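You operate a simulated robot arm through the tools that you are given. There is no shell and no other tool. Be economical: measure what you need, move in short steps, check, and stop when the job is done.

Carry out the task below with a simulated robot arm. There is one attempt and no reset: what you move stays moved.

JOB
Free the three turn knobs on the door flap and run the zip open.
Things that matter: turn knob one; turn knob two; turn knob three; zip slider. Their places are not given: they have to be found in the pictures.

The check looks at the end state, three seconds after you hand in, the way a careful person would. Anything else that was tipped, shoved, dropped, spilled or broken makes it a failure.

ROBOT AND FRAMES
A 6-joint arm with a two-finger parallel gripper, fixed in place. Base frame: the origin is at the foot of the arm, x ahead of it, y to its left, z up. Lengths are in cm, angles in degrees, forces in N, time in s.
With the tool pointing down near the work surface it reaches from about 42 to 86 cm from the base axis. Its first joint turns from -115.0 to 115.0 degrees. Payload 4.2 kg.
The tool frame sits at the grasp point between the pads (the TCP): z along the fingers, y along the line on which they close. The tips reach 2.3 cm beyond it. Largest opening 9.4 cm; finger width 3.8, thickness 1; the body of the gripper, 5.4 by 9.6 cm, starts 3.9 cm behind the TCP.
Orientation is that of the tool frame in the base frame, as a unit quaternion [x, y, z, w]. With the fingers straight down and closing along the base's y, the tool's x points along the base's -x, its y along +y and its z along -z.

CONTROLS
- The arm moves only by the tool jog_arm. Its argument "rows" is a list of rows, each a list of 7 numbers: the shift along the tool's x, y, z in cm, then the turn, a rotation vector about the tool's x, y, z in degrees, then the finger opening in cm, from 0 to 9.4. In form: [[x, y, z, rx, ry, rz, hand], ...]. A call has 1 to 12 rows; each row shifts and turns the commanded pose from where the row before left it, along the tool's axes as they then stand. Each row takes 0.2 s and may step no farther than 5 cm and 8.6 degrees from the row before; otherwise, or with a gripper value out of range, the whole call is refused. A pose out of reach is approached as far as the arm can. The call stops where the force on the tool passes 40 N (or 10 N more than at its start, if that is more) or the arm is blocked; 0.2 s more then pass. Each finger travels about 10.8 cm/s and halts on what it meets, pressing with about 31 N; the grip force reading is that of the motor and also rises with nothing between the fingers. The clock runs only during rows and for 0.2 s after the last one: add rows that do not move to give the fingers time. It gives the time, the measured TCP pose, the force on the tool (base axes), the opening and the grip force at its end, in the units of the frame above (readings bear some noise).
- Cameras (640 x 400 px; columns grow to the right, rows downward): "scene" is fixed at [5.12, 65.03, 181.92]; the picture's right is [-0.76, -0.65, 0.00], its down [-0.38, 0.45, -0.81] and it looks along [0.53, -0.61, -0.59] (base axes); focal length 370 px, centre (320, 200). "wrist" rides on the gripper at [8.6, 1.6, -7.4] in the tool frame; the picture's right is [-0.18, 0.98, 0.00], its down [-0.58, -0.11, -0.81] and it looks along [-0.79, -0.15, 0.59] (tool axes); focal length 243 px, centre (320, 200).
- get_image(camera): a new picture of that camera. The clock stands still meanwhile.
- move_column(by): slides the trunk up (or, below 0, down) by that many cm; the arm rides with it, the base frame stays. It gives what a move gives, with no picture.
- probe_pixels(camera, pixels): for up to 12 pixels [column, row] of the newest picture of that camera ("zoom" is the newest enlarged one), the place [x, y, z] in the base frame of the surface seen there, good to about 0.2 cm. The clock stands still meanwhile.
- enlarge(camera, box): a new picture of the part [left, top, right, bottom] of that camera's present view, enlarged. The clock stands still meanwhile.
- finish_job(): hands the job in; it is judged then, once.

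Go step by step. Measure first, check grasps and placings, and put right what went wrong. The budget is 80 turns and 46 pictures, counting those below and the enlarged ones. Unless the task says otherwise, let go and move clear before handing in, and close with one line.

The tools are called after "Call:" by a JSON object that holds its "fn" and its "kwargs". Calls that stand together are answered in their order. jog_arm: Moves the arm, as the interface text tells. Its arguments: {"type":"object","properties":{"rows":{"type":"array","items":{"type":"array","items":{"type":"number"}}}},"required":["rows"]} The other tools are called the same way: move_column (by) slides the trunk up or down; get_image (camera) takes a picture; probe_pixels (camera, pixels) gives the place of the surface under pixels of a picture; enlarge (camera, box) takes an enlarged picture of a part of a camera's view; finish_job () hands the job in.

At the start:

```text
time_s: 0.0
tcp_pos: [36.73, 23.25, 153.2]
tcp_rot: [0.001, 1.0, 0.0, 0.0]
force: [0.1, -1.2, 0.5]
finger_gap: 9.38
gripper_force: 0.1
trunk travel left (down, up): [-92.5, 6.5]
```

scene: 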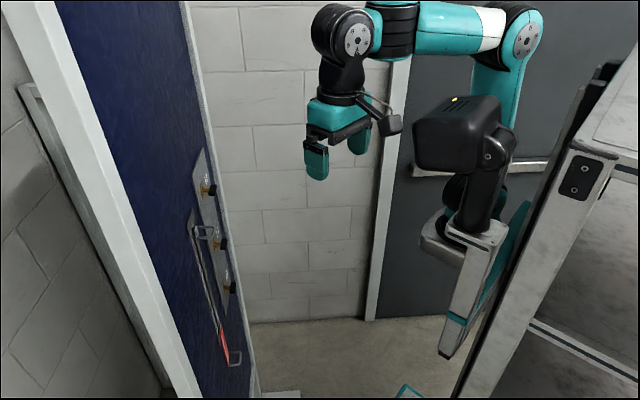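
wrist: 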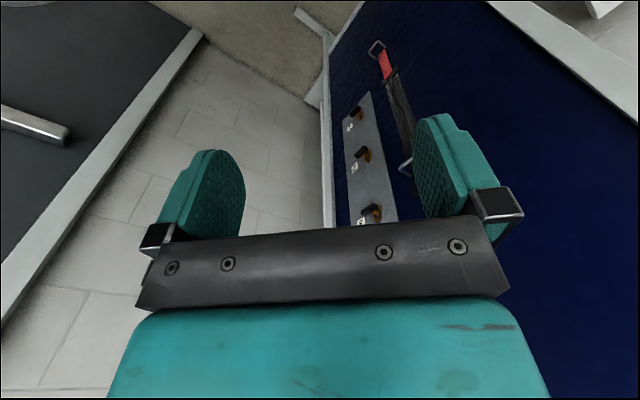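

The door flap is a blue vertical panel. The knobs show near scene pixels (207,190), (218,245), (230,290), and the zip runs near (200,230)-(235,360). I'll enlarge both views.

Call:
{"fn": "enlarge", "kwargs": {"camera": "scene", "box": [150, 140, 270, 380]}}

Call:
{"fn": "enlarge", "kwargs": {"camera": "wrist", "box": [320, 20, 480, 240]}}

```text
1.67 times, centred on (210, 260) of scene
```

zoom: 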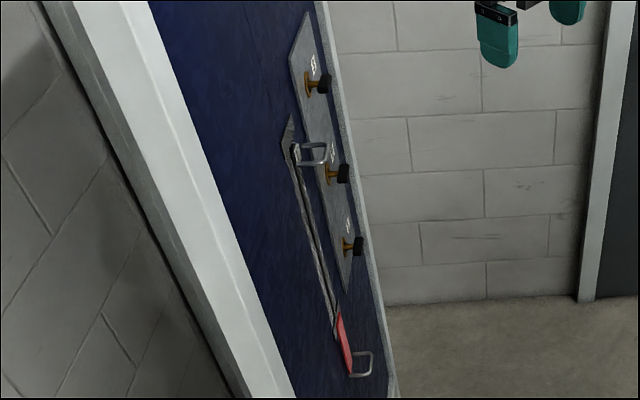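

```text
1.82 times, centred on (400, 130) of wrist
```

zoom: 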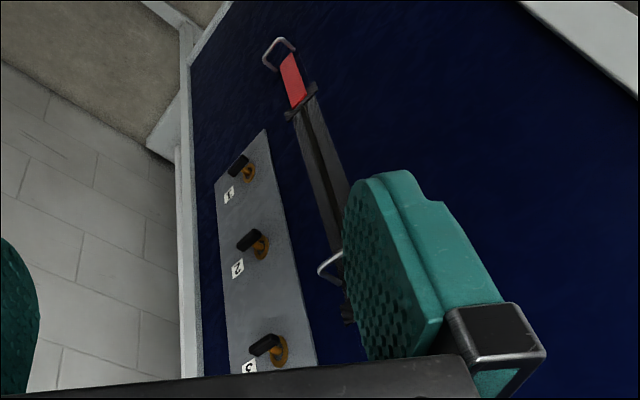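

The knobs carry labels 1, 2 and 3. There is a staple-shaped handle near the top of the zip and another at the red end. I'll probe them for positions.

Call:
{"fn": "probe_pixels", "kwargs": {"camera": "zoom", "pixels": [[248, 172], [238, 163], [258, 246], [244, 240], [280, 350], [264, 344], [285, 45], [292, 80], [302, 112], [325, 262], [230, 200], [450, 100]]}}

Call:
{"fn": "probe_pixels", "kwargs": {"camera": "scene", "pixels": [[207, 190], [212, 190], [217, 245], [224, 244], [228, 288], [233, 288], [203, 228], [213, 236], [225, 340], [238, 363], [170, 200], [200, 170]]}}

```text
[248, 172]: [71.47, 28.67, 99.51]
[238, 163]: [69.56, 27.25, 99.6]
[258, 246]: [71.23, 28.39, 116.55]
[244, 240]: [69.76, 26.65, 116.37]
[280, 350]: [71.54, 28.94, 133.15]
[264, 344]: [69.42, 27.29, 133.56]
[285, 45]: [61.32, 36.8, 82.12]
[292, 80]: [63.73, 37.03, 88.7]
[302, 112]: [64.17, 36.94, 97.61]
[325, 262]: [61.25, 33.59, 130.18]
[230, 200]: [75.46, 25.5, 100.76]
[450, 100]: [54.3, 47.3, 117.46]
```

```text
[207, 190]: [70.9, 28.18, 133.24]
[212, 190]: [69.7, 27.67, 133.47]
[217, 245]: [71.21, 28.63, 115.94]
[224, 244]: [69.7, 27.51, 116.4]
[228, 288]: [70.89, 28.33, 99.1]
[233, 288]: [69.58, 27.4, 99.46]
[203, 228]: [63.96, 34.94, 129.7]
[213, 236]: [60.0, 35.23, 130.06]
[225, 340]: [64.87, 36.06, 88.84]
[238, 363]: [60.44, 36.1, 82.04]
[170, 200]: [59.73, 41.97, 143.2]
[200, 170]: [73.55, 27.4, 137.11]
```

The panel is vertical with outward normal about (-0.72,-0.70). The knobs are at z≈99.5, 116.5 and 133.4, and the zip is about 10 cm to their left. I'll shift out and yaw the tool 44°, then pitch it to face the panel.

Call:
{"fn": "jog_arm", "kwargs": {"rows": [[-4.1, -1.6, 0, 0, 0, 0, 9.4], [-4.1, -1.6, 0, 0, 0, 0, 9.4], [-4.1, -1.6, 0, 0, 0, 0, 9.4], [-4.1, -1.6, 0, 0, 0, 0, 9.4], [0, 0, 0, 0, 0, -7.35, 9.4], [0, 0, 0, 0, 0, -7.35, 9.4], [0, 0, 0, 0, 0, -7.35, 9.4], [0, 0, 0, 0, 0, -7.35, 9.4], [0, 0, 0, 0, 0, -7.35, 9.4], [0, 0, 0, 0, 0, -7.35, 9.4]]}}

Call:
{"fn": "jog_arm", "kwargs": {"rows": [[0, 0, 0, 0, -8.2, 0, 9.4], [0, 0, 0, 0, -8.2, 0, 9.4], [0, 0, 0, 0, -8.2, 0, 9.4], [0, 0, 0, 0, -8.2, 0, 9.4], [0, 0, 0, 0, -8.2, 0, 9.4], [0, 0, 0, 0, -8.2, 0, 9.4], [0, 0, 0, 0, -8.2, 0, 9.4], [0, 0, 0, 0, -8.2, 0, 9.4], [0, 0, 0, 0, -8.2, 0, 9.4], [0, 0, 0, 0, -8.2, 0, 9.4], [0, 0, 0, 0, -8, 0, 9.4]]}}

```text
time_s: 2.2
tcp_pos: [53.1, 16.88, 153.08]
tcp_rot: [-0.377, 0.926, 0.0, 0.001]
force: [0.3, -0.3, 0.2]
finger_gap: 9.39
gripper_force: 0.2
trunk travel left (down, up): [-92.5, 6.5]
```

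```text
time_s: 4.6
tcp_pos: [53.16, 16.77, 153.22]
tcp_rot: [-0.265, 0.655, 0.266, 0.656]
force: [0.6, -0.2, -0.3]
finger_gap: 9.4
gripper_force: 0.1
trunk travel left (down, up): [-92.5, 6.5]
```

The tool now faces the panel. I'll lower the trunk to look closely.

Call:
{"fn": "move_column", "kwargs": {"by": -45}}

Call:
{"fn": "get_image", "kwargs": {"camera": "wrist"}}

Call:
{"fn": "get_image", "kwargs": {"camera": "scene"}}

```text
refused: -45 is not a number from -40 to 40
```

```text
41 pictures are left
```

wrist: 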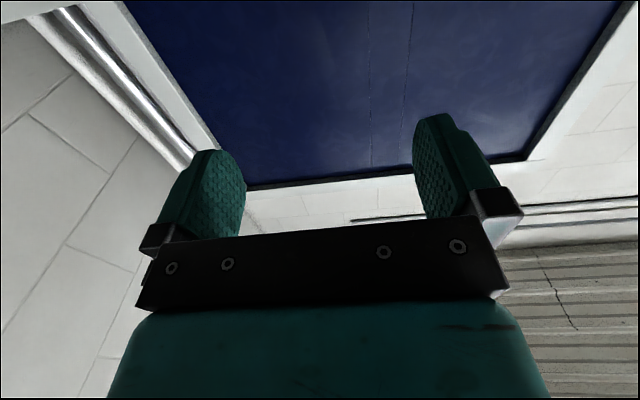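

```text
40 pictures are left
```

scene: 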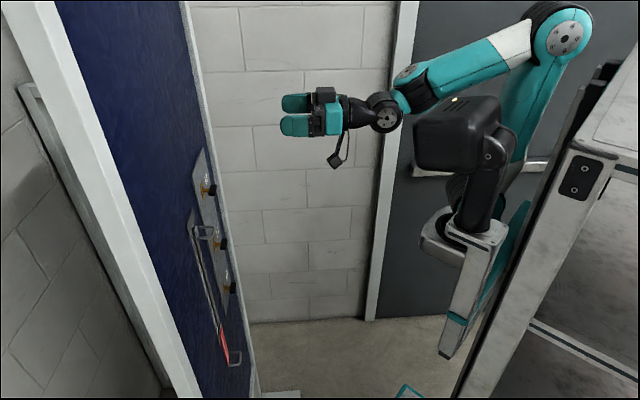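

The trunk step is limited to 40. I'll lower by 40.

Call:
{"fn": "move_column", "kwargs": {"by": -40}}

Call:
{"fn": "get_image", "kwargs": {"camera": "wrist"}}

```text
time_s: 8.4
tcp_pos: [53.25, 16.82, 113.1]
tcp_rot: [-0.265, 0.656, 0.265, 0.655]
force: [0.1, 0.9, -0.5]
finger_gap: 9.43
gripper_force: 0.0
trunk travel left (down, up): [-52.5, 46.5]
```

```text
39 pictures are left
```

wrist: 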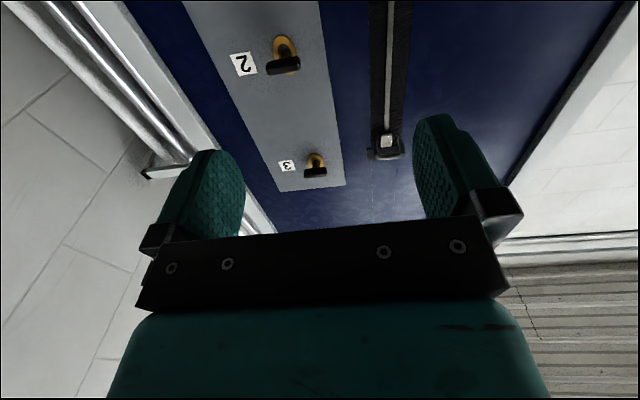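

Call:
{"fn": "enlarge", "kwargs": {"camera": "wrist", "box": [220, 0, 440, 200]}}

Call:
{"fn": "probe_pixels", "kwargs": {"camera": "wrist", "pixels": [[268, 70], [283, 67], [298, 65], [282, 42], [306, 176], [326, 172], [314, 156], [386, 140], [386, 60], [377, 156], [370, 60], [410, 60]]}}

```text
2.00 times, centred on (330, 100) of wrist
```

zoom: 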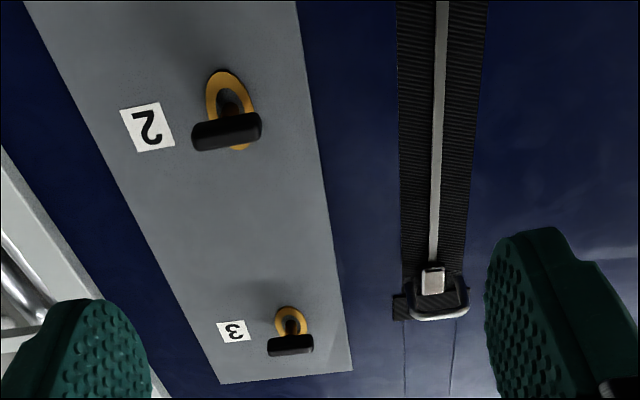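

```text
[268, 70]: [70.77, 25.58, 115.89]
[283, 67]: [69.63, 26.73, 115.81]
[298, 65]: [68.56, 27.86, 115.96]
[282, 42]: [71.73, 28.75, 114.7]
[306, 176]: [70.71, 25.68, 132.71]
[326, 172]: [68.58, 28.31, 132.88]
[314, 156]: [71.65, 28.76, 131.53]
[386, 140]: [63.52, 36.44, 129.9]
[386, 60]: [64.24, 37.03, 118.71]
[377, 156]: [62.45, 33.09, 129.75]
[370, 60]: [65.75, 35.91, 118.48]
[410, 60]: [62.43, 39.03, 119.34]
```

All three knobs are horizontal bars (ends 3.2 cm apart along the panel) over vertical oval eyelets, so each needs a quarter turn to vertical. The zip slider is at the top (z≈130). I'll line up with knob 2 and roll 90° so the fingers close vertically.

Call:
{"fn": "jog_arm", "kwargs": {"rows": [[-3.0, -3.9, 0, 0, 0, 8.18, 9.4], [0, 0, 0, 0, 0, 8.18, 9.4], [0, 0, 0, 0, 0, 8.18, 9.4], [0, 0, 0, 0, 0, 8.18, 9.4], [0, 0, 0, 0, 0, 8.18, 9.4], [0, 0, 0, 0, 0, 8.18, 9.4], [0, 0, 0, 0, 0, 8.18, 9.4], [0, 0, 0, 0, 0, 8.18, 6], [0, 0, 0, 0, 0, 8.18, 4], [0, 0, 0, 0, 0, 8.18, 4], [0, 0, 0, 0, 0, 8.2, 4], [0, 0, 0, 0, 0, 0, 4]]}}

Call:
{"fn": "get_image", "kwargs": {"camera": "wrist"}}

```text
time_s: 11.0
tcp_pos: [55.9, 14.17, 116.2]
tcp_rot: [0.277, 0.651, 0.651, 0.275]
force: [-0.1, -0.1, -0.3]
finger_gap: 3.99
gripper_force: 0.1
trunk travel left (down, up): [-52.5, 46.5]
```

```text
37 pictures are left
```

wrist: 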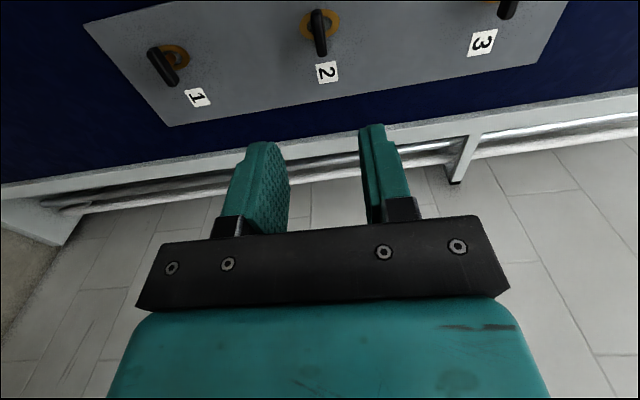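

All three knobs are visible. I'll probe the bar ends for knob centres and angles.

Call:
{"fn": "probe_pixels", "kwargs": {"camera": "wrist", "pixels": [[316, 14], [321, 52], [312, 35], [325, 35], [152, 52], [172, 83], [157, 72], [170, 66], [508, 14], [318, 35], [335, 25], [60, 140]]}}

```text
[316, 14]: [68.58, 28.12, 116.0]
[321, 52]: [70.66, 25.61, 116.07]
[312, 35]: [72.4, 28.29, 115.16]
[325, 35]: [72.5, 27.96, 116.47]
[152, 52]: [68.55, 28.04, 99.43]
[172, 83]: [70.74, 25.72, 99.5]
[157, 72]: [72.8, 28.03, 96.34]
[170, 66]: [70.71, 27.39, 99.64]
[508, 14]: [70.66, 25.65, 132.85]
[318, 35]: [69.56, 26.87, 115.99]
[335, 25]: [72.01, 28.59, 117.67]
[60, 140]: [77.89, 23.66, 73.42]
```

Knob 2 is centred at (69.6,26.85,116.1) and its bar front is 3.3 cm off the panel. I'll advance in two stages.

Call:
{"fn": "jog_arm", "kwargs": {"rows": [[-0.45, -0.1, 3.5, 0, 0, 0, 4], [0, 0, 3.5, 0, 0, 0, 4], [0, 0, 3.5, 0, 0, 0, 4], [0, 0, 2.5, 0, 0, 0, 4], [0, 0, 1, 0, 0, 0, 4], [0, 0, 1, 0, 0, 0, 4]]}}

Call:
{"fn": "get_image", "kwargs": {"camera": "wrist"}}

```text
time_s: 12.4
tcp_pos: [67.02, 24.13, 115.99]
tcp_rot: [0.276, 0.652, 0.651, 0.275]
force: [-0.1, 0.0, 0.1]
finger_gap: 4.01
gripper_force: 0.2
trunk travel left (down, up): [-52.5, 46.5]
```

```text
36 pictures are left
```

wrist: 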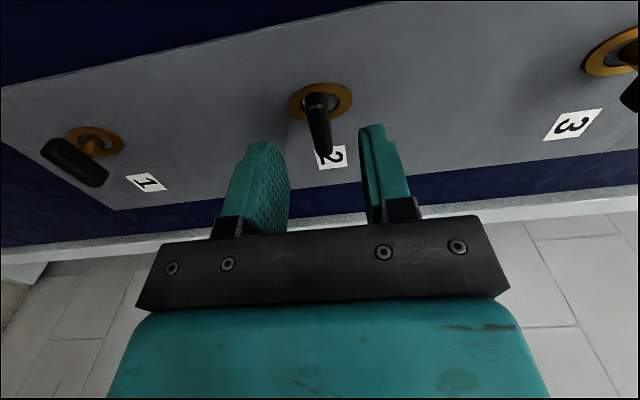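

The bar sits between the pads. I'll advance 3.7 cm and close.

Call:
{"fn": "jog_arm", "kwargs": {"rows": [[0.15, 0.05, 1.3, 0, 0, 0, 4], [0, 0, 1.2, 0, 0, 0, 4], [0, 0, 1.2, 0, 0, 0, 4], [0, 0, 0, 0, 0, 0, 2.5], [0, 0, 0, 0, 0, 0, 1.5], [0, 0, 0, 0, 0, 0, 0.6], [0, 0, 0, 0, 0, 0, 0.3], [0, 0, 0, 0, 0, 0, 0.3]]}}

Call:
{"fn": "get_image", "kwargs": {"camera": "wrist"}}

```text
time_s: 14.2
tcp_pos: [69.56, 26.92, 115.98]
tcp_rot: [0.276, 0.651, 0.651, 0.276]
force: [2.0, 2.1, 0.0]
finger_gap: 1.08
gripper_force: 44.9
trunk travel left (down, up): [-52.5, 46.5]
```

```text
35 pictures are left
```

wrist: 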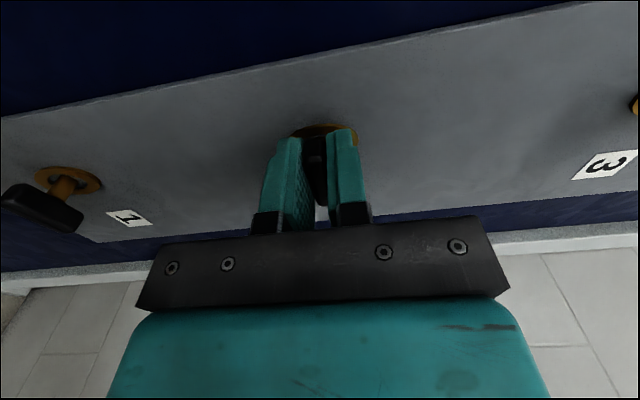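

Gripped at 1.08 cm and well centred. I'll turn −90° about the tool axis, starting with a few rows to feel the resistance.

Call:
{"fn": "jog_arm", "kwargs": {"rows": [[0, 0, 0, 0, 0, -6, 0.3], [0, 0, 0, 0, 0, -6, 0.3], [0, 0, 0, 0, 0, -6, 0.3], [0, 0, 0, 0, 0, -6, 0.3]]}}

```text
time_s: 15.2
tcp_pos: [69.49, 26.89, 115.83]
tcp_rot: [0.134, 0.695, 0.578, 0.405]
force: [-9.0, -6.0, -15.8]
finger_gap: 1.1
gripper_force: 44.3
trunk travel left (down, up): [-52.5, 46.5]
```

The turn is proceeding (about 24°) with −16 N vertical force. I'll continue and watch it.

Call:
{"fn": "jog_arm", "kwargs": {"rows": [[0, 0, 0, 0, 0, -6, 0.3], [0, 0, 0, 0, 0, -6, 0.3], [0, 0, 0, 0, 0, -6, 0.3]]}}

Call:
{"fn": "get_image", "kwargs": {"camera": "wrist"}}

```text
time_s: 16.0
tcp_pos: [69.6, 26.85, 115.82]
tcp_rot: [0.024, 0.708, 0.508, 0.49]
force: [-10.2, -13.8, -26.5]
finger_gap: 1.09
gripper_force: 44.4
trunk travel left (down, up): [-52.5, 46.5]
```

```text
34 pictures are left
```

wrist: 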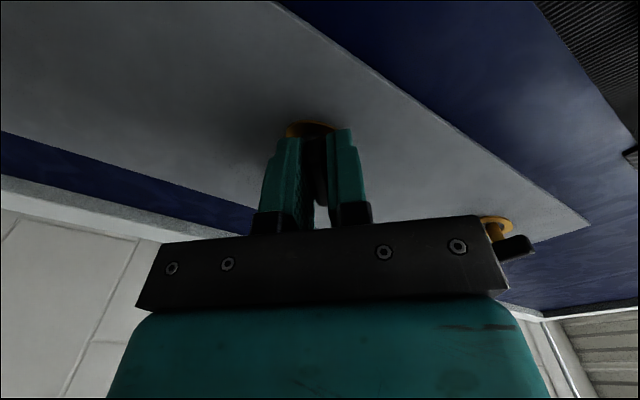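

The knob follows. The forces suggest the tool sits slightly high and presses in, so I'll ease down 0.3 and out 0.2, then continue.

Call:
{"fn": "jog_arm", "kwargs": {"rows": [[0.2, -0.22, -0.2, 0, 0, 0, 0.3], [0, 0, 0, 0, 0, -6, 0.3], [0, 0, 0, 0, 0, -6, 0.3]]}}

```text
time_s: 16.8
tcp_pos: [69.56, 26.74, 115.88]
tcp_rot: [-0.05, 0.705, 0.454, 0.543]
force: [22.2, 5.7, -12.8]
finger_gap: 1.09
gripper_force: 45.0
trunk travel left (down, up): [-52.5, 46.5]
```

It is stiff axially. I'll trim by 0.1 in and a small lateral shift, then continue.

Call:
{"fn": "jog_arm", "kwargs": {"rows": [[0.02, -0.14, 0.1, 0, 0, 0, 0.3], [0, 0, 0, 0, 0, -6, 0.3], [0, 0, 0, 0, 0, -6, 0.3]]}}

```text
time_s: 17.6
tcp_pos: [69.66, 26.74, 115.59]
tcp_rot: [-0.123, 0.696, 0.395, 0.587]
force: [18.3, 3.2, -4.7]
finger_gap: 1.08
gripper_force: 45.2
trunk travel left (down, up): [-52.5, 46.5]
```

Forces are modest. I'll continue with a small trim.

Call:
{"fn": "jog_arm", "kwargs": {"rows": [[-0.04, -0.09, 0.06, 0, 0, 0, 0.3], [0, 0, 0, 0, 0, -6, 0.3], [0, 0, 0, 0, 0, -6, 0.3]]}}

Call:
{"fn": "get_image", "kwargs": {"camera": "wrist"}}

```text
time_s: 18.4
tcp_pos: [69.73, 26.75, 115.65]
tcp_rot: [-0.196, 0.679, 0.333, 0.624]
force: [9.7, -5.2, -2.9]
finger_gap: 1.1
gripper_force: 45.2
trunk travel left (down, up): [-52.5, 46.5]
```

```text
33 pictures are left
```

wrist: 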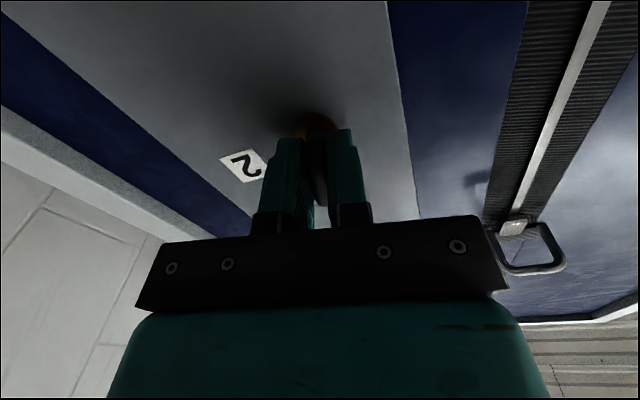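

About 12° is left and the knob follows. I'll finish the turn.

Call:
{"fn": "jog_arm", "kwargs": {"rows": [[-0.02, -0.1, 0, 0, 0, -6, 0.3], [0, 0, 0, 0, 0, -6, 0.3], [0, 0, 0, 0, 0, 0, 0.3]]}}

```text
time_s: 19.2
tcp_pos: [69.78, 26.55, 115.73]
tcp_rot: [-0.266, 0.655, 0.266, 0.655]
force: [16.4, 0.6, 1.7]
finger_gap: 1.11
gripper_force: 45.2
trunk travel left (down, up): [-52.5, 46.5]
```

The tool roll is back at vertical. I'll release and back away 10 cm to check.

Call:
{"fn": "jog_arm", "kwargs": {"rows": [[0, 0, 0, 0, 0, 0, 2], [0, 0, 0, 0, 0, 0, 3.5], [0, 0, 0, 0, 0, 0, 3.5], [0, 0, -1.5, 0, 0, 0, 3.5], [0, 0, -3, 0, 0, 0, 3.5], [0, 0, -4, 0, 0, 0, 3.5], [0, 0, -4, 0, 0, 0, 3.5]]}}

Call:
{"fn": "enlarge", "kwargs": {"camera": "scene", "box": [150, 140, 270, 380]}}

Call:
{"fn": "get_image", "kwargs": {"camera": "wrist"}}

```text
time_s: 20.8
tcp_pos: [60.51, 18.03, 115.43]
tcp_rot: [-0.265, 0.656, 0.265, 0.655]
force: [0.3, 0.5, -0.9]
finger_gap: 3.49
gripper_force: 0.0
trunk travel left (down, up): [-52.5, 46.5]
```

```text
1.67 times, centred on (210, 260) of scene
```

zoom: 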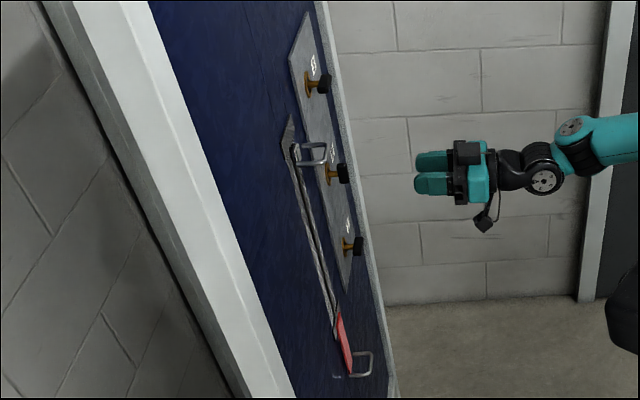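

```text
31 pictures are left
```

wrist: 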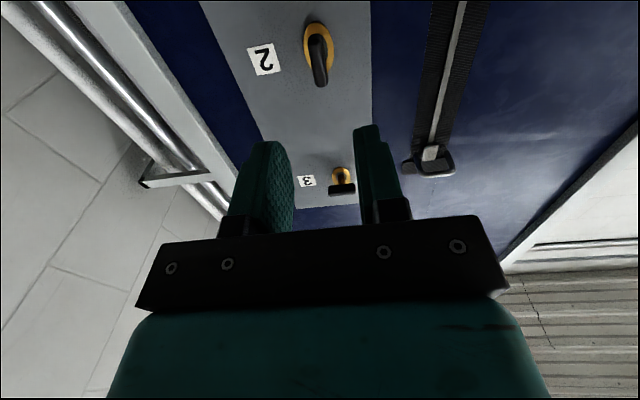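

Knob 2 looks vertical. I'll probe its ends and knob 3.

Call:
{"fn": "probe_pixels", "kwargs": {"camera": "wrist", "pixels": [[315, 38], [317, 60], [321, 82], [332, 191], [352, 190], [342, 190]]}}

```text
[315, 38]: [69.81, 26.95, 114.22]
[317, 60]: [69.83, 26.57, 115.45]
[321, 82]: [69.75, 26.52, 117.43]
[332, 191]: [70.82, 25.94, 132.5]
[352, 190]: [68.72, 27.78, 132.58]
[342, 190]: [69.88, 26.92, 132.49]
```

Knob 2 is vertical, with its axis at t≈−29.4, z≈115.8. Next is knob 3 (z≈132.6): trunk up 17.2, then roll +90°.

Call:
{"fn": "move_column", "kwargs": {"by": 17.2}}

Call:
{"fn": "jog_arm", "kwargs": {"rows": [[0, -0.2, 0, 0, 0, 8.18, 4], [0, 0, 0, 0, 0, 8.18, 4], [0, 0, 0, 0, 0, 8.18, 4], [0, 0, 0, 0, 0, 8.18, 4], [0, 0, 0, 0, 0, 8.18, 4], [0, 0, 0, 0, 0, 8.18, 4], [0, 0, 0, 0, 0, 8.18, 4], [0, 0, 0, 0, 0, 8.18, 4], [0, 0, 0, 0, 0, 8.18, 4], [0, 0, 0, 0, 0, 8.18, 4], [0, 0, 0, 0, 0, 8.2, 4], [0, 0, 0, 0, 0, 0, 4]]}}

Call:
{"fn": "get_image", "kwargs": {"camera": "wrist"}}

```text
time_s: 22.8
tcp_pos: [60.63, 17.95, 132.83]
tcp_rot: [-0.266, 0.655, 0.266, 0.655]
force: [-0.5, 0.4, 0.6]
finger_gap: 3.5
gripper_force: 0.1
trunk travel left (down, up): [-69.7, 29.3]
```

```text
time_s: 25.4
tcp_pos: [60.79, 17.85, 132.74]
tcp_rot: [0.276, 0.65, 0.652, 0.275]
force: [0.9, -0.3, -0.9]
finger_gap: 3.99
gripper_force: 0.1
trunk travel left (down, up): [-69.7, 29.3]
```

```text
30 pictures are left
```

wrist: 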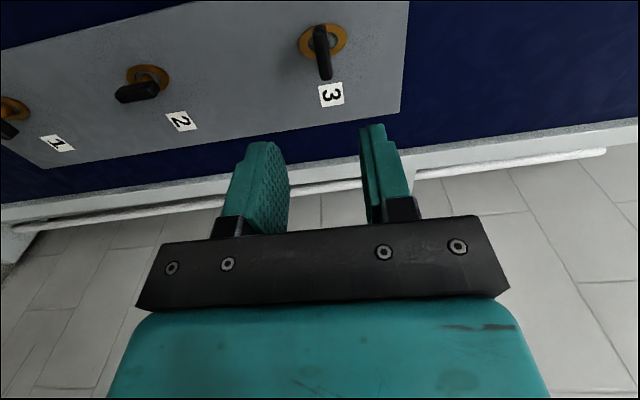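

Call:
{"fn": "probe_pixels", "kwargs": {"camera": "wrist", "pixels": [[319, 32], [322, 54], [326, 76], [118, 96], [137, 91], [156, 86]]}}

```text
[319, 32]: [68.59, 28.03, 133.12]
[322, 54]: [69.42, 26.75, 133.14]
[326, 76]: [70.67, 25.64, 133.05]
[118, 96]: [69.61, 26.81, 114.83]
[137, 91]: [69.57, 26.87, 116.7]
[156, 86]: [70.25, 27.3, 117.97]
```

Knob 3 lies at z≈133, matching the TCP. I'll advance 12.4 and grip.

Call:
{"fn": "jog_arm", "kwargs": {"rows": [[0.1, 0.1, 4, 0, 0, 0, 4], [0, 0, 4, 0, 0, 0, 4], [0, 0, 2, 0, 0, 0, 4], [0, 0, 1.2, 0, 0, 0, 4], [0, 0, 1.2, 0, 0, 0, 4], [0, 0, 0, 0, 0, 0, 2.5], [0, 0, 0, 0, 0, 0, 1.5], [0, 0, 0, 0, 0, 0, 0.6], [0, 0, 0, 0, 0, 0, 0.3], [0, 0, 0, 0, 0, 0, 0.3]]}}

Call:
{"fn": "jog_arm", "kwargs": {"rows": [[0, 0, 0, 0, 0, -6, 0.3], [0, 0, 0, 0, 0, -6, 0.3], [0, 0, 0, 0, 0, -6, 0.3]]}}

```text
time_s: 27.6
tcp_pos: [69.55, 26.55, 133.04]
tcp_rot: [0.276, 0.649, 0.652, 0.277]
force: [10.2, 6.3, 18.4]
finger_gap: 1.1
gripper_force: 45.1
trunk travel left (down, up): [-69.7, 29.3]
```

```text
time_s: 28.4
tcp_pos: [69.51, 26.68, 132.95]
tcp_rot: [0.17, 0.686, 0.6, 0.375]
force: [16.5, 7.2, 18.4]
finger_gap: 1.09
gripper_force: 44.8
trunk travel left (down, up): [-69.7, 29.3]
```

The tool is slightly low and slightly outward. I'll trim and continue.

Call:
{"fn": "jog_arm", "kwargs": {"rows": [[-0.04, 0.12, 0.08, 0, 0, -6, 0.3], [0, 0, 0, 0, 0, -6, 0.3], [0, 0, 0, 0, 0, -6, 0.3], [0, 0, 0, 0, 0, -6, 0.3]]}}

```text
time_s: 29.4
tcp_pos: [69.52, 26.56, 132.95]
tcp_rot: [0.023, 0.707, 0.509, 0.491]
force: [-1.1, -5.7, 4.4]
finger_gap: 1.1
gripper_force: 45.2
trunk travel left (down, up): [-69.7, 29.3]
```

Forces are low. I'll continue.

Call:
{"fn": "jog_arm", "kwargs": {"rows": [[0, 0, 0, 0, 0, -6, 0.3], [0, 0, 0, 0, 0, -6, 0.3], [0, 0, 0, 0, 0, -6, 0.3], [0, 0, 0, 0, 0, -6, 0.3]]}}

Call:
{"fn": "jog_arm", "kwargs": {"rows": [[0, 0, 0, 0, 0, -6, 0.3], [0, 0, 0, 0, 0, -6, 0.3], [0, 0, 0, 0, 0, -6, 0.3], [0, 0, 0, 0, 0, -6, 0.3], [0, 0, 0, 0, 0, 0, 0.3]]}}

```text
time_s: 30.4
tcp_pos: [69.63, 26.54, 132.81]
tcp_rot: [-0.124, 0.697, 0.396, 0.585]
force: [5.1, -1.7, -0.1]
finger_gap: 1.1
gripper_force: 45.2
trunk travel left (down, up): [-69.7, 29.3]
```

```text
time_s: 31.6
tcp_pos: [69.7, 26.43, 132.89]
tcp_rot: [-0.265, 0.657, 0.265, 0.654]
force: [-2.7, -14.1, -8.7]
finger_gap: 1.1
gripper_force: 45.3
trunk travel left (down, up): [-69.7, 29.3]
```

Knob 3 is turned. I'll release, back off, and lower the trunk to knob 1.

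Call:
{"fn": "jog_arm", "kwargs": {"rows": [[0, 0, 0, 0, 0, 0, 2], [0, 0, 0, 0, 0, 0, 3.5], [0, 0, 0, 0, 0, 0, 3.5], [0, 0, -1.5, 0, 0, 0, 3.5], [0, 0, -3, 0, 0, 0, 3.5], [0, 0, -4, 0, 0, 0, 3.5], [0, 0, -4, 0, 0, 0, 3.5]]}}

Call:
{"fn": "move_column", "kwargs": {"by": -33.7}}

Call:
{"fn": "jog_arm", "kwargs": {"rows": [[0, 0, 0, 0, 0, 8.18, 4], [0, 0, 0, 0, 0, 8.18, 4], [0, 0, 0, 0, 0, 8.18, 4], [0, 0, 0, 0, 0, 8.18, 4], [0, 0, 0, 0, 0, 8.18, 4], [0, 0, 0, 0, 0, 8.18, 4], [0, 0, 0, 0, 0, 8.18, 4], [0, 0, 0, 0, 0, 8.18, 4], [0, 0, 0, 0, 0, 8.18, 4], [0, 0, 0, 0, 0, 8.18, 4], [0, 0, 0, 0, 0, 8.2, 4], [0, 0, 0, 0, 0, 0, 4]]}}

Call:
{"fn": "get_image", "kwargs": {"camera": "wrist"}}

```text
time_s: 33.2
tcp_pos: [60.71, 17.88, 132.84]
tcp_rot: [-0.266, 0.655, 0.266, 0.655]
force: [0.3, 0.1, -0.8]
finger_gap: 3.51
gripper_force: 0.0
trunk travel left (down, up): [-69.7, 29.3]
```

```text
time_s: 36.5
tcp_pos: [60.7, 17.94, 99.16]
tcp_rot: [-0.265, 0.656, 0.265, 0.656]
force: [0.3, -0.2, 0.4]
finger_gap: 3.52
gripper_force: 0.1
trunk travel left (down, up): [-36.0, 63.0]
```

```text
time_s: 39.1
tcp_pos: [60.73, 17.98, 99.21]
tcp_rot: [0.277, 0.65, 0.652, 0.275]
force: [0.8, 0.3, 0.1]
finger_gap: 4.01
gripper_force: 0.2
trunk travel left (down, up): [-36.0, 63.0]
```

```text
29 pictures are left
```

wrist: 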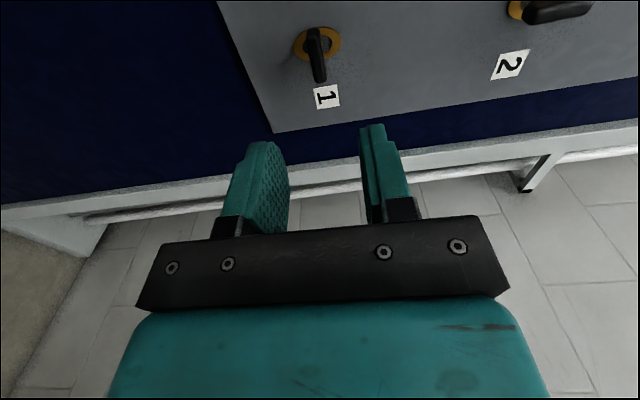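

Call:
{"fn": "probe_pixels", "kwargs": {"camera": "wrist", "pixels": [[313, 35], [316, 56], [320, 79], [532, 16], [560, 12], [588, 6]]}}

```text
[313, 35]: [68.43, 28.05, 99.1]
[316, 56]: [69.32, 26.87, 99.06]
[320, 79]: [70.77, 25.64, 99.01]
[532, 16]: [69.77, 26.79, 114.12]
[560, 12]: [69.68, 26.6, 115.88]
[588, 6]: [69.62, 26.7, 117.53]
```

Knob 1 is at z≈99.05 and knob 2 is confirmed vertical. I'll advance, grip and begin the turn.

Call:
{"fn": "jog_arm", "kwargs": {"rows": [[0, -0.12, 4, 0, 0, 0, 4], [0, 0, 4, 0, 0, 0, 4], [0, 0, 2, 0, 0, 0, 4], [0, 0, 1.2, 0, 0, 0, 4], [0, 0, 1.25, 0, 0, 0, 4], [0, 0, 0, 0, 0, 0, 2.5], [0, 0, 0, 0, 0, 0, 1.5], [0, 0, 0, 0, 0, 0, 0.6], [0, 0, 0, 0, 0, 0, 0.3], [0, 0, 0, 0, 0, 0, 0.3]]}}

Call:
{"fn": "jog_arm", "kwargs": {"rows": [[0, 0, 0, 0, 0, -6, 0.3], [0, 0, 0, 0, 0, -6, 0.3], [0, 0, 0, 0, 0, -6, 0.3]]}}

```text
time_s: 41.3
tcp_pos: [69.73, 26.75, 99.06]
tcp_rot: [0.276, 0.652, 0.65, 0.276]
force: [-1.3, 0.7, -6.4]
finger_gap: 1.08
gripper_force: 45.1
trunk travel left (down, up): [-36.0, 63.0]
```

```text
time_s: 42.1
tcp_pos: [69.65, 26.79, 98.92]
tcp_rot: [0.172, 0.687, 0.6, 0.373]
force: [6.8, 7.7, -10.5]
finger_gap: 1.08
gripper_force: 44.9
trunk travel left (down, up): [-36.0, 63.0]
```

The grip is good and forces are low. I'll continue the turn with a small downward trim.

Call:
{"fn": "jog_arm", "kwargs": {"rows": [[0.03, -0.07, 0.03, 0, 0, -6, 0.3], [0, 0, 0, 0, 0, -6, 0.3], [0, 0, 0, 0, 0, -6, 0.3], [0, 0, 0, 0, 0, -6, 0.3]]}}

Call:
{"fn": "jog_arm", "kwargs": {"rows": [[0, 0, 0, 0, 0, -6, 0.3], [0, 0, 0, 0, 0, -6, 0.3], [0, 0, 0, 0, 0, -6, 0.3], [0, 0, 0, 0, 0, -6, 0.3]]}}

Call:
{"fn": "jog_arm", "kwargs": {"rows": [[0, 0, 0, 0, 0, -6, 0.3], [0, 0, 0, 0, 0, -6, 0.3], [0, 0, 0, 0, 0, -6, 0.3], [0, 0, 0, 0, 0, -6, 0.3], [0, 0, 0, 0, 0, 0, 0.3]]}}

```text
time_s: 43.1
tcp_pos: [69.71, 26.63, 98.96]
tcp_rot: [0.023, 0.708, 0.508, 0.491]
force: [1.5, 4.1, -11.0]
finger_gap: 1.11
gripper_force: 45.0
trunk travel left (down, up): [-36.0, 63.0]
```

```text
time_s: 44.1
tcp_pos: [69.76, 26.62, 98.9]
tcp_rot: [-0.124, 0.697, 0.395, 0.586]
force: [6.7, 3.5, -10.7]
finger_gap: 1.09
gripper_force: 44.8
trunk travel left (down, up): [-36.0, 63.0]
```

```text
time_s: 45.3
tcp_pos: [69.77, 26.61, 98.9]
tcp_rot: [-0.266, 0.656, 0.265, 0.655]
force: [8.8, -2.1, -8.5]
finger_gap: 1.11
gripper_force: 45.4
trunk travel left (down, up): [-36.0, 63.0]
```

Knob 1 is turned. I'll release, back off, shift left and lower to inspect the bottom of the zip.

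Call:
{"fn": "jog_arm", "kwargs": {"rows": [[0, 0, 0, 0, 0, 0, 2], [0, 0, 0, 0, 0, 0, 3.5], [0, 0, 0, 0, 0, 0, 3.5], [0, 0, -1.5, 0, 0, 0, 3.5], [0, 0, -3, 0, 0, 0, 3.5], [0, 0, -4, 0, 0, 0, 3.5], [0, 0, -4, 0, 0, 0, 3.5], [0, 0, -4, 0, 0, 0, 3.5], [0, 3, 0, 0, 0, 0, 3.5], [0, 3, 0, 0, 0, 0, 3.5]]}}

Call:
{"fn": "move_column", "kwargs": {"by": -20}}

Call:
{"fn": "get_image", "kwargs": {"camera": "wrist"}}

Call:
{"fn": "enlarge", "kwargs": {"camera": "scene", "box": [190, 160, 260, 380]}}

```text
time_s: 47.5
tcp_pos: [53.68, 19.31, 99.07]
tcp_rot: [-0.265, 0.656, 0.265, 0.655]
force: [0.7, 0.4, -0.2]
finger_gap: 3.47
gripper_force: 0.0
trunk travel left (down, up): [-36.0, 63.0]
```

```text
time_s: 49.6
tcp_pos: [53.73, 19.46, 79.09]
tcp_rot: [-0.266, 0.655, 0.265, 0.656]
force: [0.6, 0.3, -0.8]
finger_gap: 3.49
gripper_force: 0.0
trunk travel left (down, up): [-16.0, 83.0]
```

```text
28 pictures are left
```

wrist: 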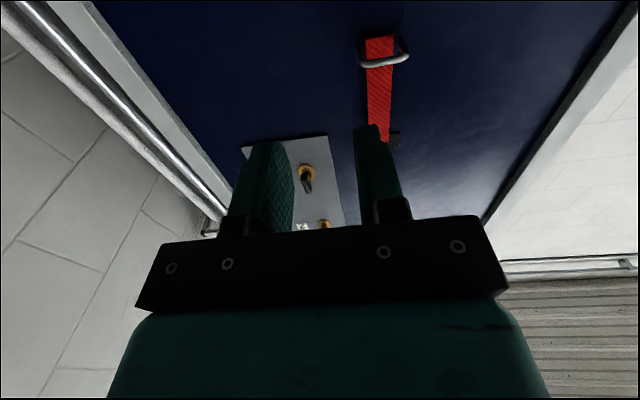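

```text
1.82 times, centred on (225, 270) of scene
```

zoom: 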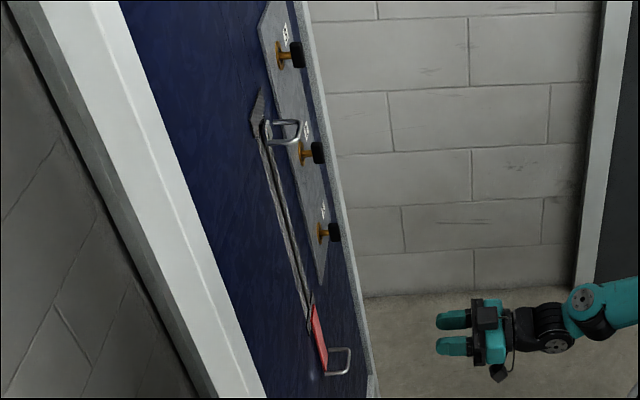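

The red strap with a ring at the bottom is a fixed hold tab. The slider with its U-handle is at the top and the zip is closed below it, so it has to be pulled down. I'll rise to view the slider closely.

Call:
{"fn": "move_column", "kwargs": {"by": 40}}

Call:
{"fn": "jog_arm", "kwargs": {"rows": [[0, 2.5, 0, 0, 0, 0, 5], [0, 3, 0, 0, 0, 0, 5], [0, 0, 0, 0, 0, 0, 5]]}}

Call:
{"fn": "enlarge", "kwargs": {"camera": "wrist", "box": [210, 0, 430, 200]}}

```text
time_s: 53.5
tcp_pos: [53.74, 19.41, 119.06]
tcp_rot: [-0.265, 0.655, 0.265, 0.655]
force: [0.3, 0.3, 0.0]
finger_gap: 3.5
gripper_force: 0.2
trunk travel left (down, up): [-56.0, 43.0]
```

```text
time_s: 54.3
tcp_pos: [49.93, 23.21, 119.11]
tcp_rot: [-0.264, 0.656, 0.264, 0.656]
force: [-0.5, 0.0, -0.2]
finger_gap: 4.97
gripper_force: 0.1
trunk travel left (down, up): [-56.0, 43.0]
```

```text
2.00 times, centred on (320, 100) of wrist
```

zoom: 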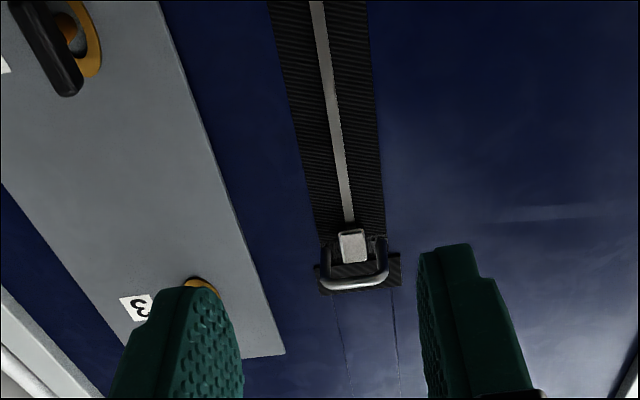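

Call:
{"fn": "probe_pixels", "kwargs": {"camera": "zoom", "pixels": [[325, 282], [353, 287], [383, 278], [323, 250], [383, 250], [352, 246], [345, 205], [360, 270], [318, 100], [332, 270]]}}

Call:
{"fn": "jog_arm", "kwargs": {"rows": [[-4, 0, 0, 0, 0, 8.18, 6], [-3.2, 0, 0, 0, 0, 8.18, 6], [0, 0, 0, 0, 0, 8.18, 6], [0, 0, 0, 0, 0, 8.18, 6], [0, 0, 0, 0, 0, 8.18, 6], [0, 0, 0, 0, 0, 8.18, 6], [0, 0, 0, 0, 0, 8.18, 6], [0, 0, 0, 0, 0, 8.18, 6], [0, 0, 0, 0, 0, 8.18, 6], [0, 0, 0, 0, 0, 8.18, 6], [0, 0, 0, 0, 0, 8.2, 6], [0, 0, 0, 0, 0, 0, 6]]}}

Call:
{"fn": "get_image", "kwargs": {"camera": "wrist"}}

```text
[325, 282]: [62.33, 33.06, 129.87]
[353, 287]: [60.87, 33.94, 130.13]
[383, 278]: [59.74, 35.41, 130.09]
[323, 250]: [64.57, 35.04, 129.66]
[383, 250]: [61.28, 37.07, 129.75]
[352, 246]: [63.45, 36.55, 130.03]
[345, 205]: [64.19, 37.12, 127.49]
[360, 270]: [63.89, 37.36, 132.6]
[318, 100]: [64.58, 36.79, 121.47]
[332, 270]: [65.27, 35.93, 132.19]
```

```text
time_s: 56.9
tcp_pos: [50.12, 22.95, 126.28]
tcp_rot: [0.276, 0.651, 0.651, 0.274]
force: [-0.2, 0.1, 0.2]
finger_gap: 5.98
gripper_force: 0.1
trunk travel left (down, up): [-56.0, 43.0]
```

```text
25 pictures are left
```

wrist: 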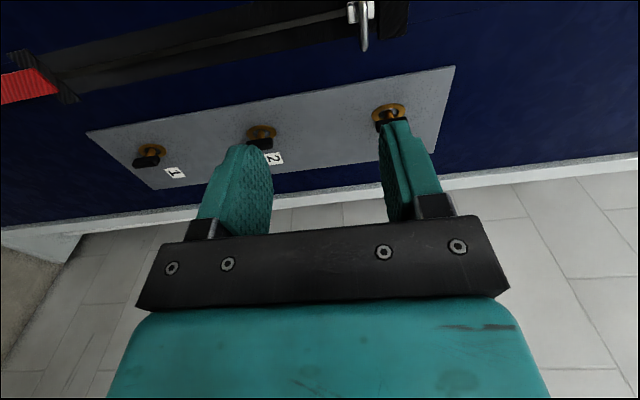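

The U-handle lies in a horizontal plane at z≈130.1, its crossbar centred at t≈−17.9 and 4.6 cm off the panel. I'll grip the crossbar with the fingers above and below it.

Call:
{"fn": "jog_arm", "kwargs": {"rows": [[0.5, 3.8, 3, 0, 0, 0, 5], [0, 0, 4, 0, 0, 0, 5], [0, 0, 2, 0, 0, 0, 5], [0, 0, 1, 0, 0, 0, 5], [0, 0, 0, 0, 0, 0, 5]]}}

Call:
{"fn": "get_image", "kwargs": {"camera": "wrist"}}

```text
time_s: 58.1
tcp_pos: [56.92, 30.22, 130.16]
tcp_rot: [0.276, 0.651, 0.651, 0.276]
force: [-0.2, -0.5, -0.1]
finger_gap: 5.01
gripper_force: 0.1
trunk travel left (down, up): [-56.0, 43.0]
```

```text
24 pictures are left
```

wrist: 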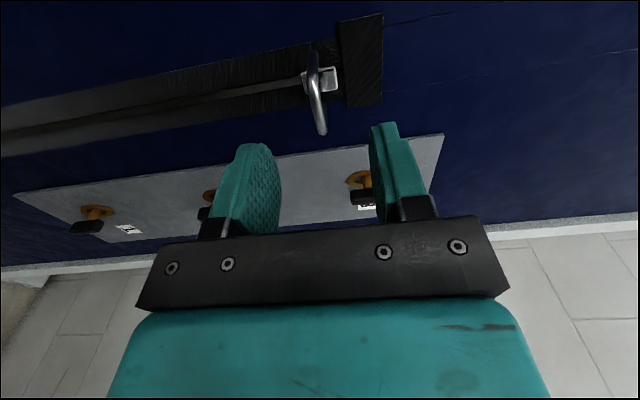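

The handle is centred between the pads. I'll advance 5.8 and close.

Call:
{"fn": "jog_arm", "kwargs": {"rows": [[0, 0, 2, 0, 0, 0, 5], [0, 0, 2, 0, 0, 0, 4], [0, 0, 1, 0, 0, 0, 4], [0, 0, 0.8, 0, 0, 0, 4], [0, 0, 0, 0, 0, 0, 2.5], [0, 0, 0, 0, 0, 0, 1.2], [0, 0, 0, 0, 0, 0, 0.2], [0, 0, 0, 0, 0, 0, 0], [0, 0, 0, 0, 0, 0, 0]]}}

Call:
{"fn": "get_image", "kwargs": {"camera": "wrist"}}

```text
time_s: 60.1
tcp_pos: [61.19, 34.26, 130.13]
tcp_rot: [0.276, 0.652, 0.65, 0.275]
force: [-0.3, -2.3, -4.2]
finger_gap: 0.63
gripper_force: 44.8
trunk travel left (down, up): [-56.0, 43.0]
```

```text
23 pictures are left
```

wrist: 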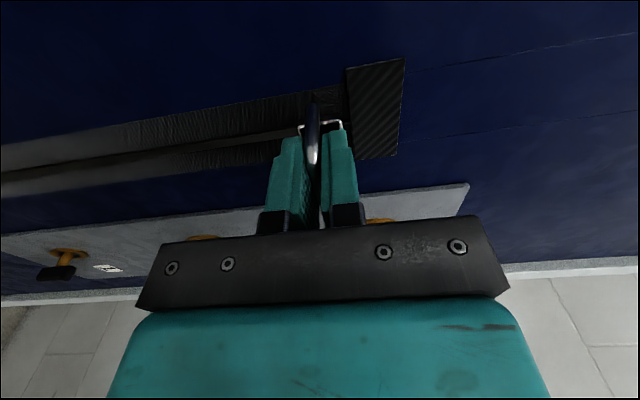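

The handle is gripped at 0.63 cm. I'll pull down gently.

Call:
{"fn": "jog_arm", "kwargs": {"rows": [[0, -0.5, 0, 0, 0, 0, 0], [0, -0.5, 0, 0, 0, 0, 0], [0, -0.5, 0, 0, 0, 0, 0], [0, -0.5, 0, 0, 0, 0, 0]]}}

Call:
{"fn": "get_image", "kwargs": {"camera": "wrist"}}

```text
time_s: 61.1
tcp_pos: [61.16, 34.35, 127.98]
tcp_rot: [0.276, 0.652, 0.651, 0.276]
force: [6.9, 3.8, 0.3]
finger_gap: 0.61
gripper_force: 44.9
trunk travel left (down, up): [-56.0, 43.0]
```

```text
22 pictures are left
```

wrist: 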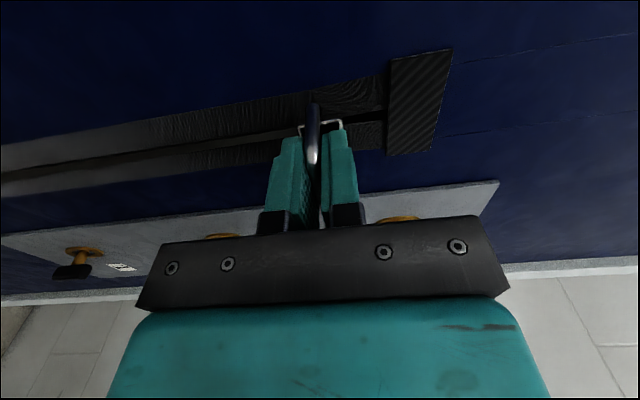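

The slider moved 2 cm down with the zip opening above it. I'll keep pulling.

Call:
{"fn": "jog_arm", "kwargs": {"rows": [[0, -1, 0, 0, 0, 0, 0], [0, -1, 0, 0, 0, 0, 0], [0, -1, 0, 0, 0, 0, 0], [0, -1, 0, 0, 0, 0, 0], [0, -1, 0, 0, 0, 0, 0], [0, -1, 0, 0, 0, 0, 0], [0, -1, 0, 0, 0, 0, 0], [0, -1, 0, 0, 0, 0, 0]]}}

```text
time_s: 62.9
tcp_pos: [61.25, 34.35, 119.87]
tcp_rot: [0.277, 0.651, 0.651, 0.276]
force: [2.3, -7.8, 0.1]
finger_gap: 0.64
gripper_force: 45.2
trunk travel left (down, up): [-56.0, 43.0]
```

Call:
{"fn": "jog_arm", "kwargs": {"rows": [[0, -1, 0, 0, 0, 0, 0], [0, -1, 0, 0, 0, 0, 0], [0, -1, 0, 0, 0, 0, 0], [0, -1, 0, 0, 0, 0, 0], [0, -1, 0, 0, 0, 0, 0], [0, -1, 0, 0, 0, 0, 0], [0, -1, 0, 0, 0, 0, 0], [0, -1, 0, 0, 0, 0, 0], [0, -1, 0, 0, 0, 0, 0], [0, -1, 0, 0, 0, 0, 0]]}}

Call:
{"fn": "get_image", "kwargs": {"camera": "wrist"}}

```text
time_s: 65.1
tcp_pos: [61.08, 34.33, 109.92]
tcp_rot: [0.276, 0.652, 0.65, 0.275]
force: [4.7, -1.4, 0.2]
finger_gap: 0.64
gripper_force: 45.3
trunk travel left (down, up): [-56.0, 43.0]
```

```text
21 pictures are left
```

wrist: 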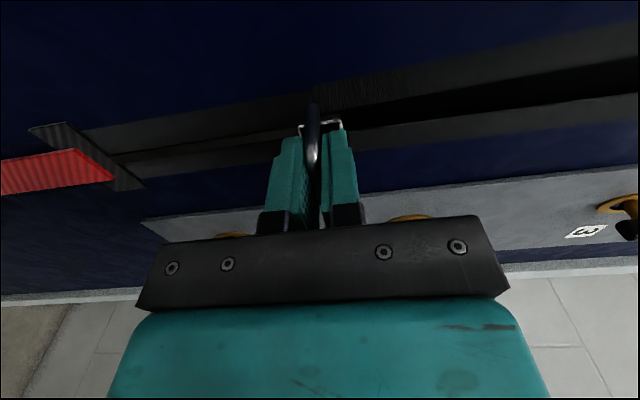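

The zip opens behind the slider. I'll measure the end stop near (110,165).

Call:
{"fn": "probe_pixels", "kwargs": {"camera": "wrist", "pixels": [[125, 165], [105, 150], [98, 150], [90, 175], [300, 127]]}}

Call:
{"fn": "jog_arm", "kwargs": {"rows": [[0, -1, 0, 0, 0, 0, 0], [0, -1, 0, 0, 0, 0, 0], [0, -1, 0, 0, 0, 0, 0], [0, -1, 0, 0, 0, 0, 0], [0, -1, 0, 0, 0, 0, 0], [0, -1, 0, 0, 0, 0, 0], [0, -1, 0, 0, 0, 0, 0]]}}

```text
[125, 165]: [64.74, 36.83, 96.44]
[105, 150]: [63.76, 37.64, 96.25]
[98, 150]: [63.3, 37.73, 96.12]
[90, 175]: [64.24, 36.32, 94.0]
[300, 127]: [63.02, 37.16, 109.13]
```

```text
time_s: 66.7
tcp_pos: [61.13, 34.3, 103.05]
tcp_rot: [0.276, 0.652, 0.65, 0.276]
force: [-5.5, -10.6, -0.2]
finger_gap: 0.61
gripper_force: 45.0
trunk travel left (down, up): [-56.0, 43.0]
```

The end stop is at z≈97. I'll continue in small steps until the force rises.

Call:
{"fn": "jog_arm", "kwargs": {"rows": [[0, -1, 0, 0, 0, 0, 0], [0, -1, 0, 0, 0, 0, 0], [0, -0.7, 0, 0, 0, 0, 0], [0, -0.5, 0, 0, 0, 0, 0], [0, -0.4, 0, 0, 0, 0, 0], [0, -0.3, 0, 0, 0, 0, 0], [0, -0.3, 0, 0, 0, 0, 0]]}}

Call:
{"fn": "get_image", "kwargs": {"camera": "wrist"}}

```text
time_s: 68.3
tcp_pos: [61.2, 34.36, 98.8]
tcp_rot: [0.276, 0.652, 0.65, 0.275]
force: [6.5, -0.6, 0.2]
finger_gap: 0.62
gripper_force: 44.8
trunk travel left (down, up): [-56.0, 43.0]
```

```text
20 pictures are left
```

wrist: 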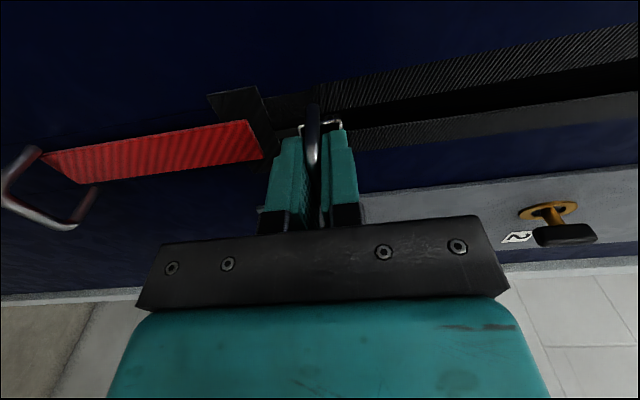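

Almost at the stop. I'll go on in 0.3 cm steps until resistance.

Call:
{"fn": "jog_arm", "kwargs": {"rows": [[0, -0.3, 0, 0, 0, 0, 0], [0, -0.3, 0, 0, 0, 0, 0], [0, -0.3, 0, 0, 0, 0, 0], [0, -0.2, 0, 0, 0, 0, 0], [0, -0.2, 0, 0, 0, 0, 0]]}}

```text
time_s: 69.5
tcp_pos: [61.3, 34.37, 97.86]
tcp_rot: [0.275, 0.65, 0.653, 0.277]
force: [9.1, -4.9, 19.1]
finger_gap: 0.63
gripper_force: 45.0
trunk travel left (down, up): [-56.0, 43.0]
```

Force rose to 19 N upward at z=97.86, so the slider is on its end stop. I'll release and back off straight.

Call:
{"fn": "jog_arm", "kwargs": {"rows": [[0, 0, 0, 0, 0, 0, 0], [0, 0, 0, 0, 0, 0, 1.5], [0, 0, 0, 0, 0, 0, 2.6], [0, 0, 0, 0, 0, 0, 2.6], [0, 0, -1.5, 0, 0, 0, 2.6], [0, 0, -3, 0, 0, 0, 2.6], [0, 0, -4, 0, 0, 0, 2.6], [0, 0, -4, 0, 0, 0, 3], [0, 0, -4, 0, 0, 0, 3], [0, 0, -4, 0, 0, 0, 3]]}}

Call:
{"fn": "get_image", "kwargs": {"camera": "wrist"}}

Call:
{"fn": "enlarge", "kwargs": {"camera": "scene", "box": [190, 160, 260, 380]}}

```text
time_s: 71.7
tcp_pos: [50.05, 24.78, 101.27]
tcp_rot: [0.276, 0.649, 0.652, 0.278]
force: [0.0, -0.1, 0.4]
finger_gap: 3.0
gripper_force: 0.1
out of reach, approached as far as the arm can: row 8, 9, 10
trunk travel left (down, up): [-56.0, 43.0]
```

```text
19 pictures are left
```

wrist: 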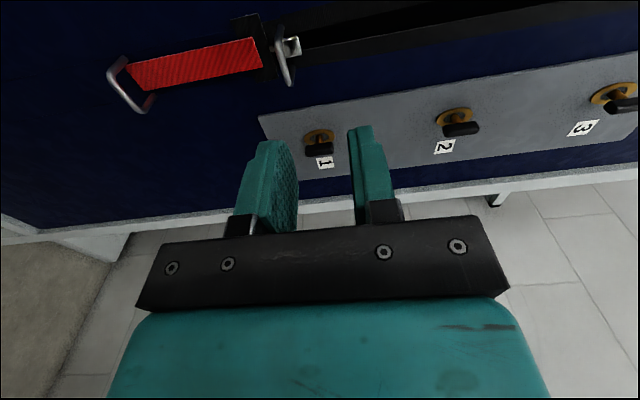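

```text
1.82 times, centred on (225, 270) of scene
```

zoom: 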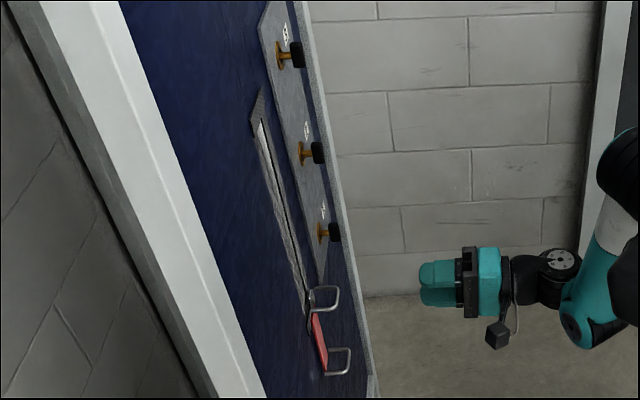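

The zip is fully open and all knobs look vertical. I'll verify the knob bar angles by enlarging.

Call:
{"fn": "enlarge", "kwargs": {"camera": "wrist", "box": [270, 20, 640, 220]}}

```text
1.73 times, centred on (455, 120) of wrist
```

zoom: 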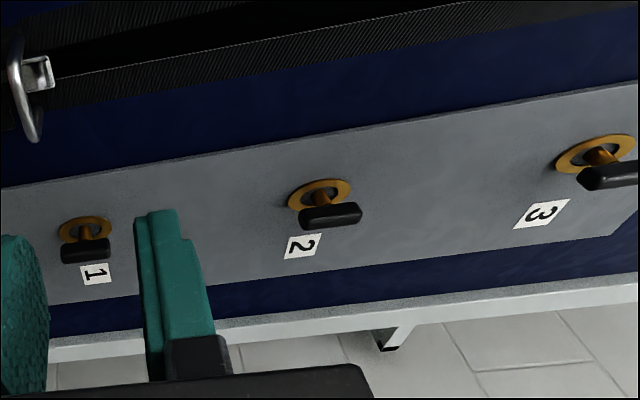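

Call:
{"fn": "probe_pixels", "kwargs": {"camera": "zoom", "pixels": [[68, 256], [85, 254], [104, 251], [306, 224], [330, 219], [355, 212], [588, 184], [605, 181], [628, 178]]}}

```text
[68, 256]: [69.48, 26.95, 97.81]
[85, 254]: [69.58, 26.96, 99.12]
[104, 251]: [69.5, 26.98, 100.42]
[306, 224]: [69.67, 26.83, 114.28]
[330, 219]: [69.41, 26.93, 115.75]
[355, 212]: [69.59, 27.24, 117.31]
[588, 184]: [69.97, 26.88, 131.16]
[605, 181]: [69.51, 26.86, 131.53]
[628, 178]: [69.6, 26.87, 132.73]
```

The probes show all three knob bars upright: each one's lateral drift along its length is within measurement noise. The slider is at the bottom stop and the gripper is clear. Handing in.

Call:
{"fn": "finish_job", "kwargs": {}}

```text
The job is handed in.
```

I turned all three knobs a quarter turn to upright and ran the zip slider down to its bottom stop; the gripper is open and clear of the door flap.
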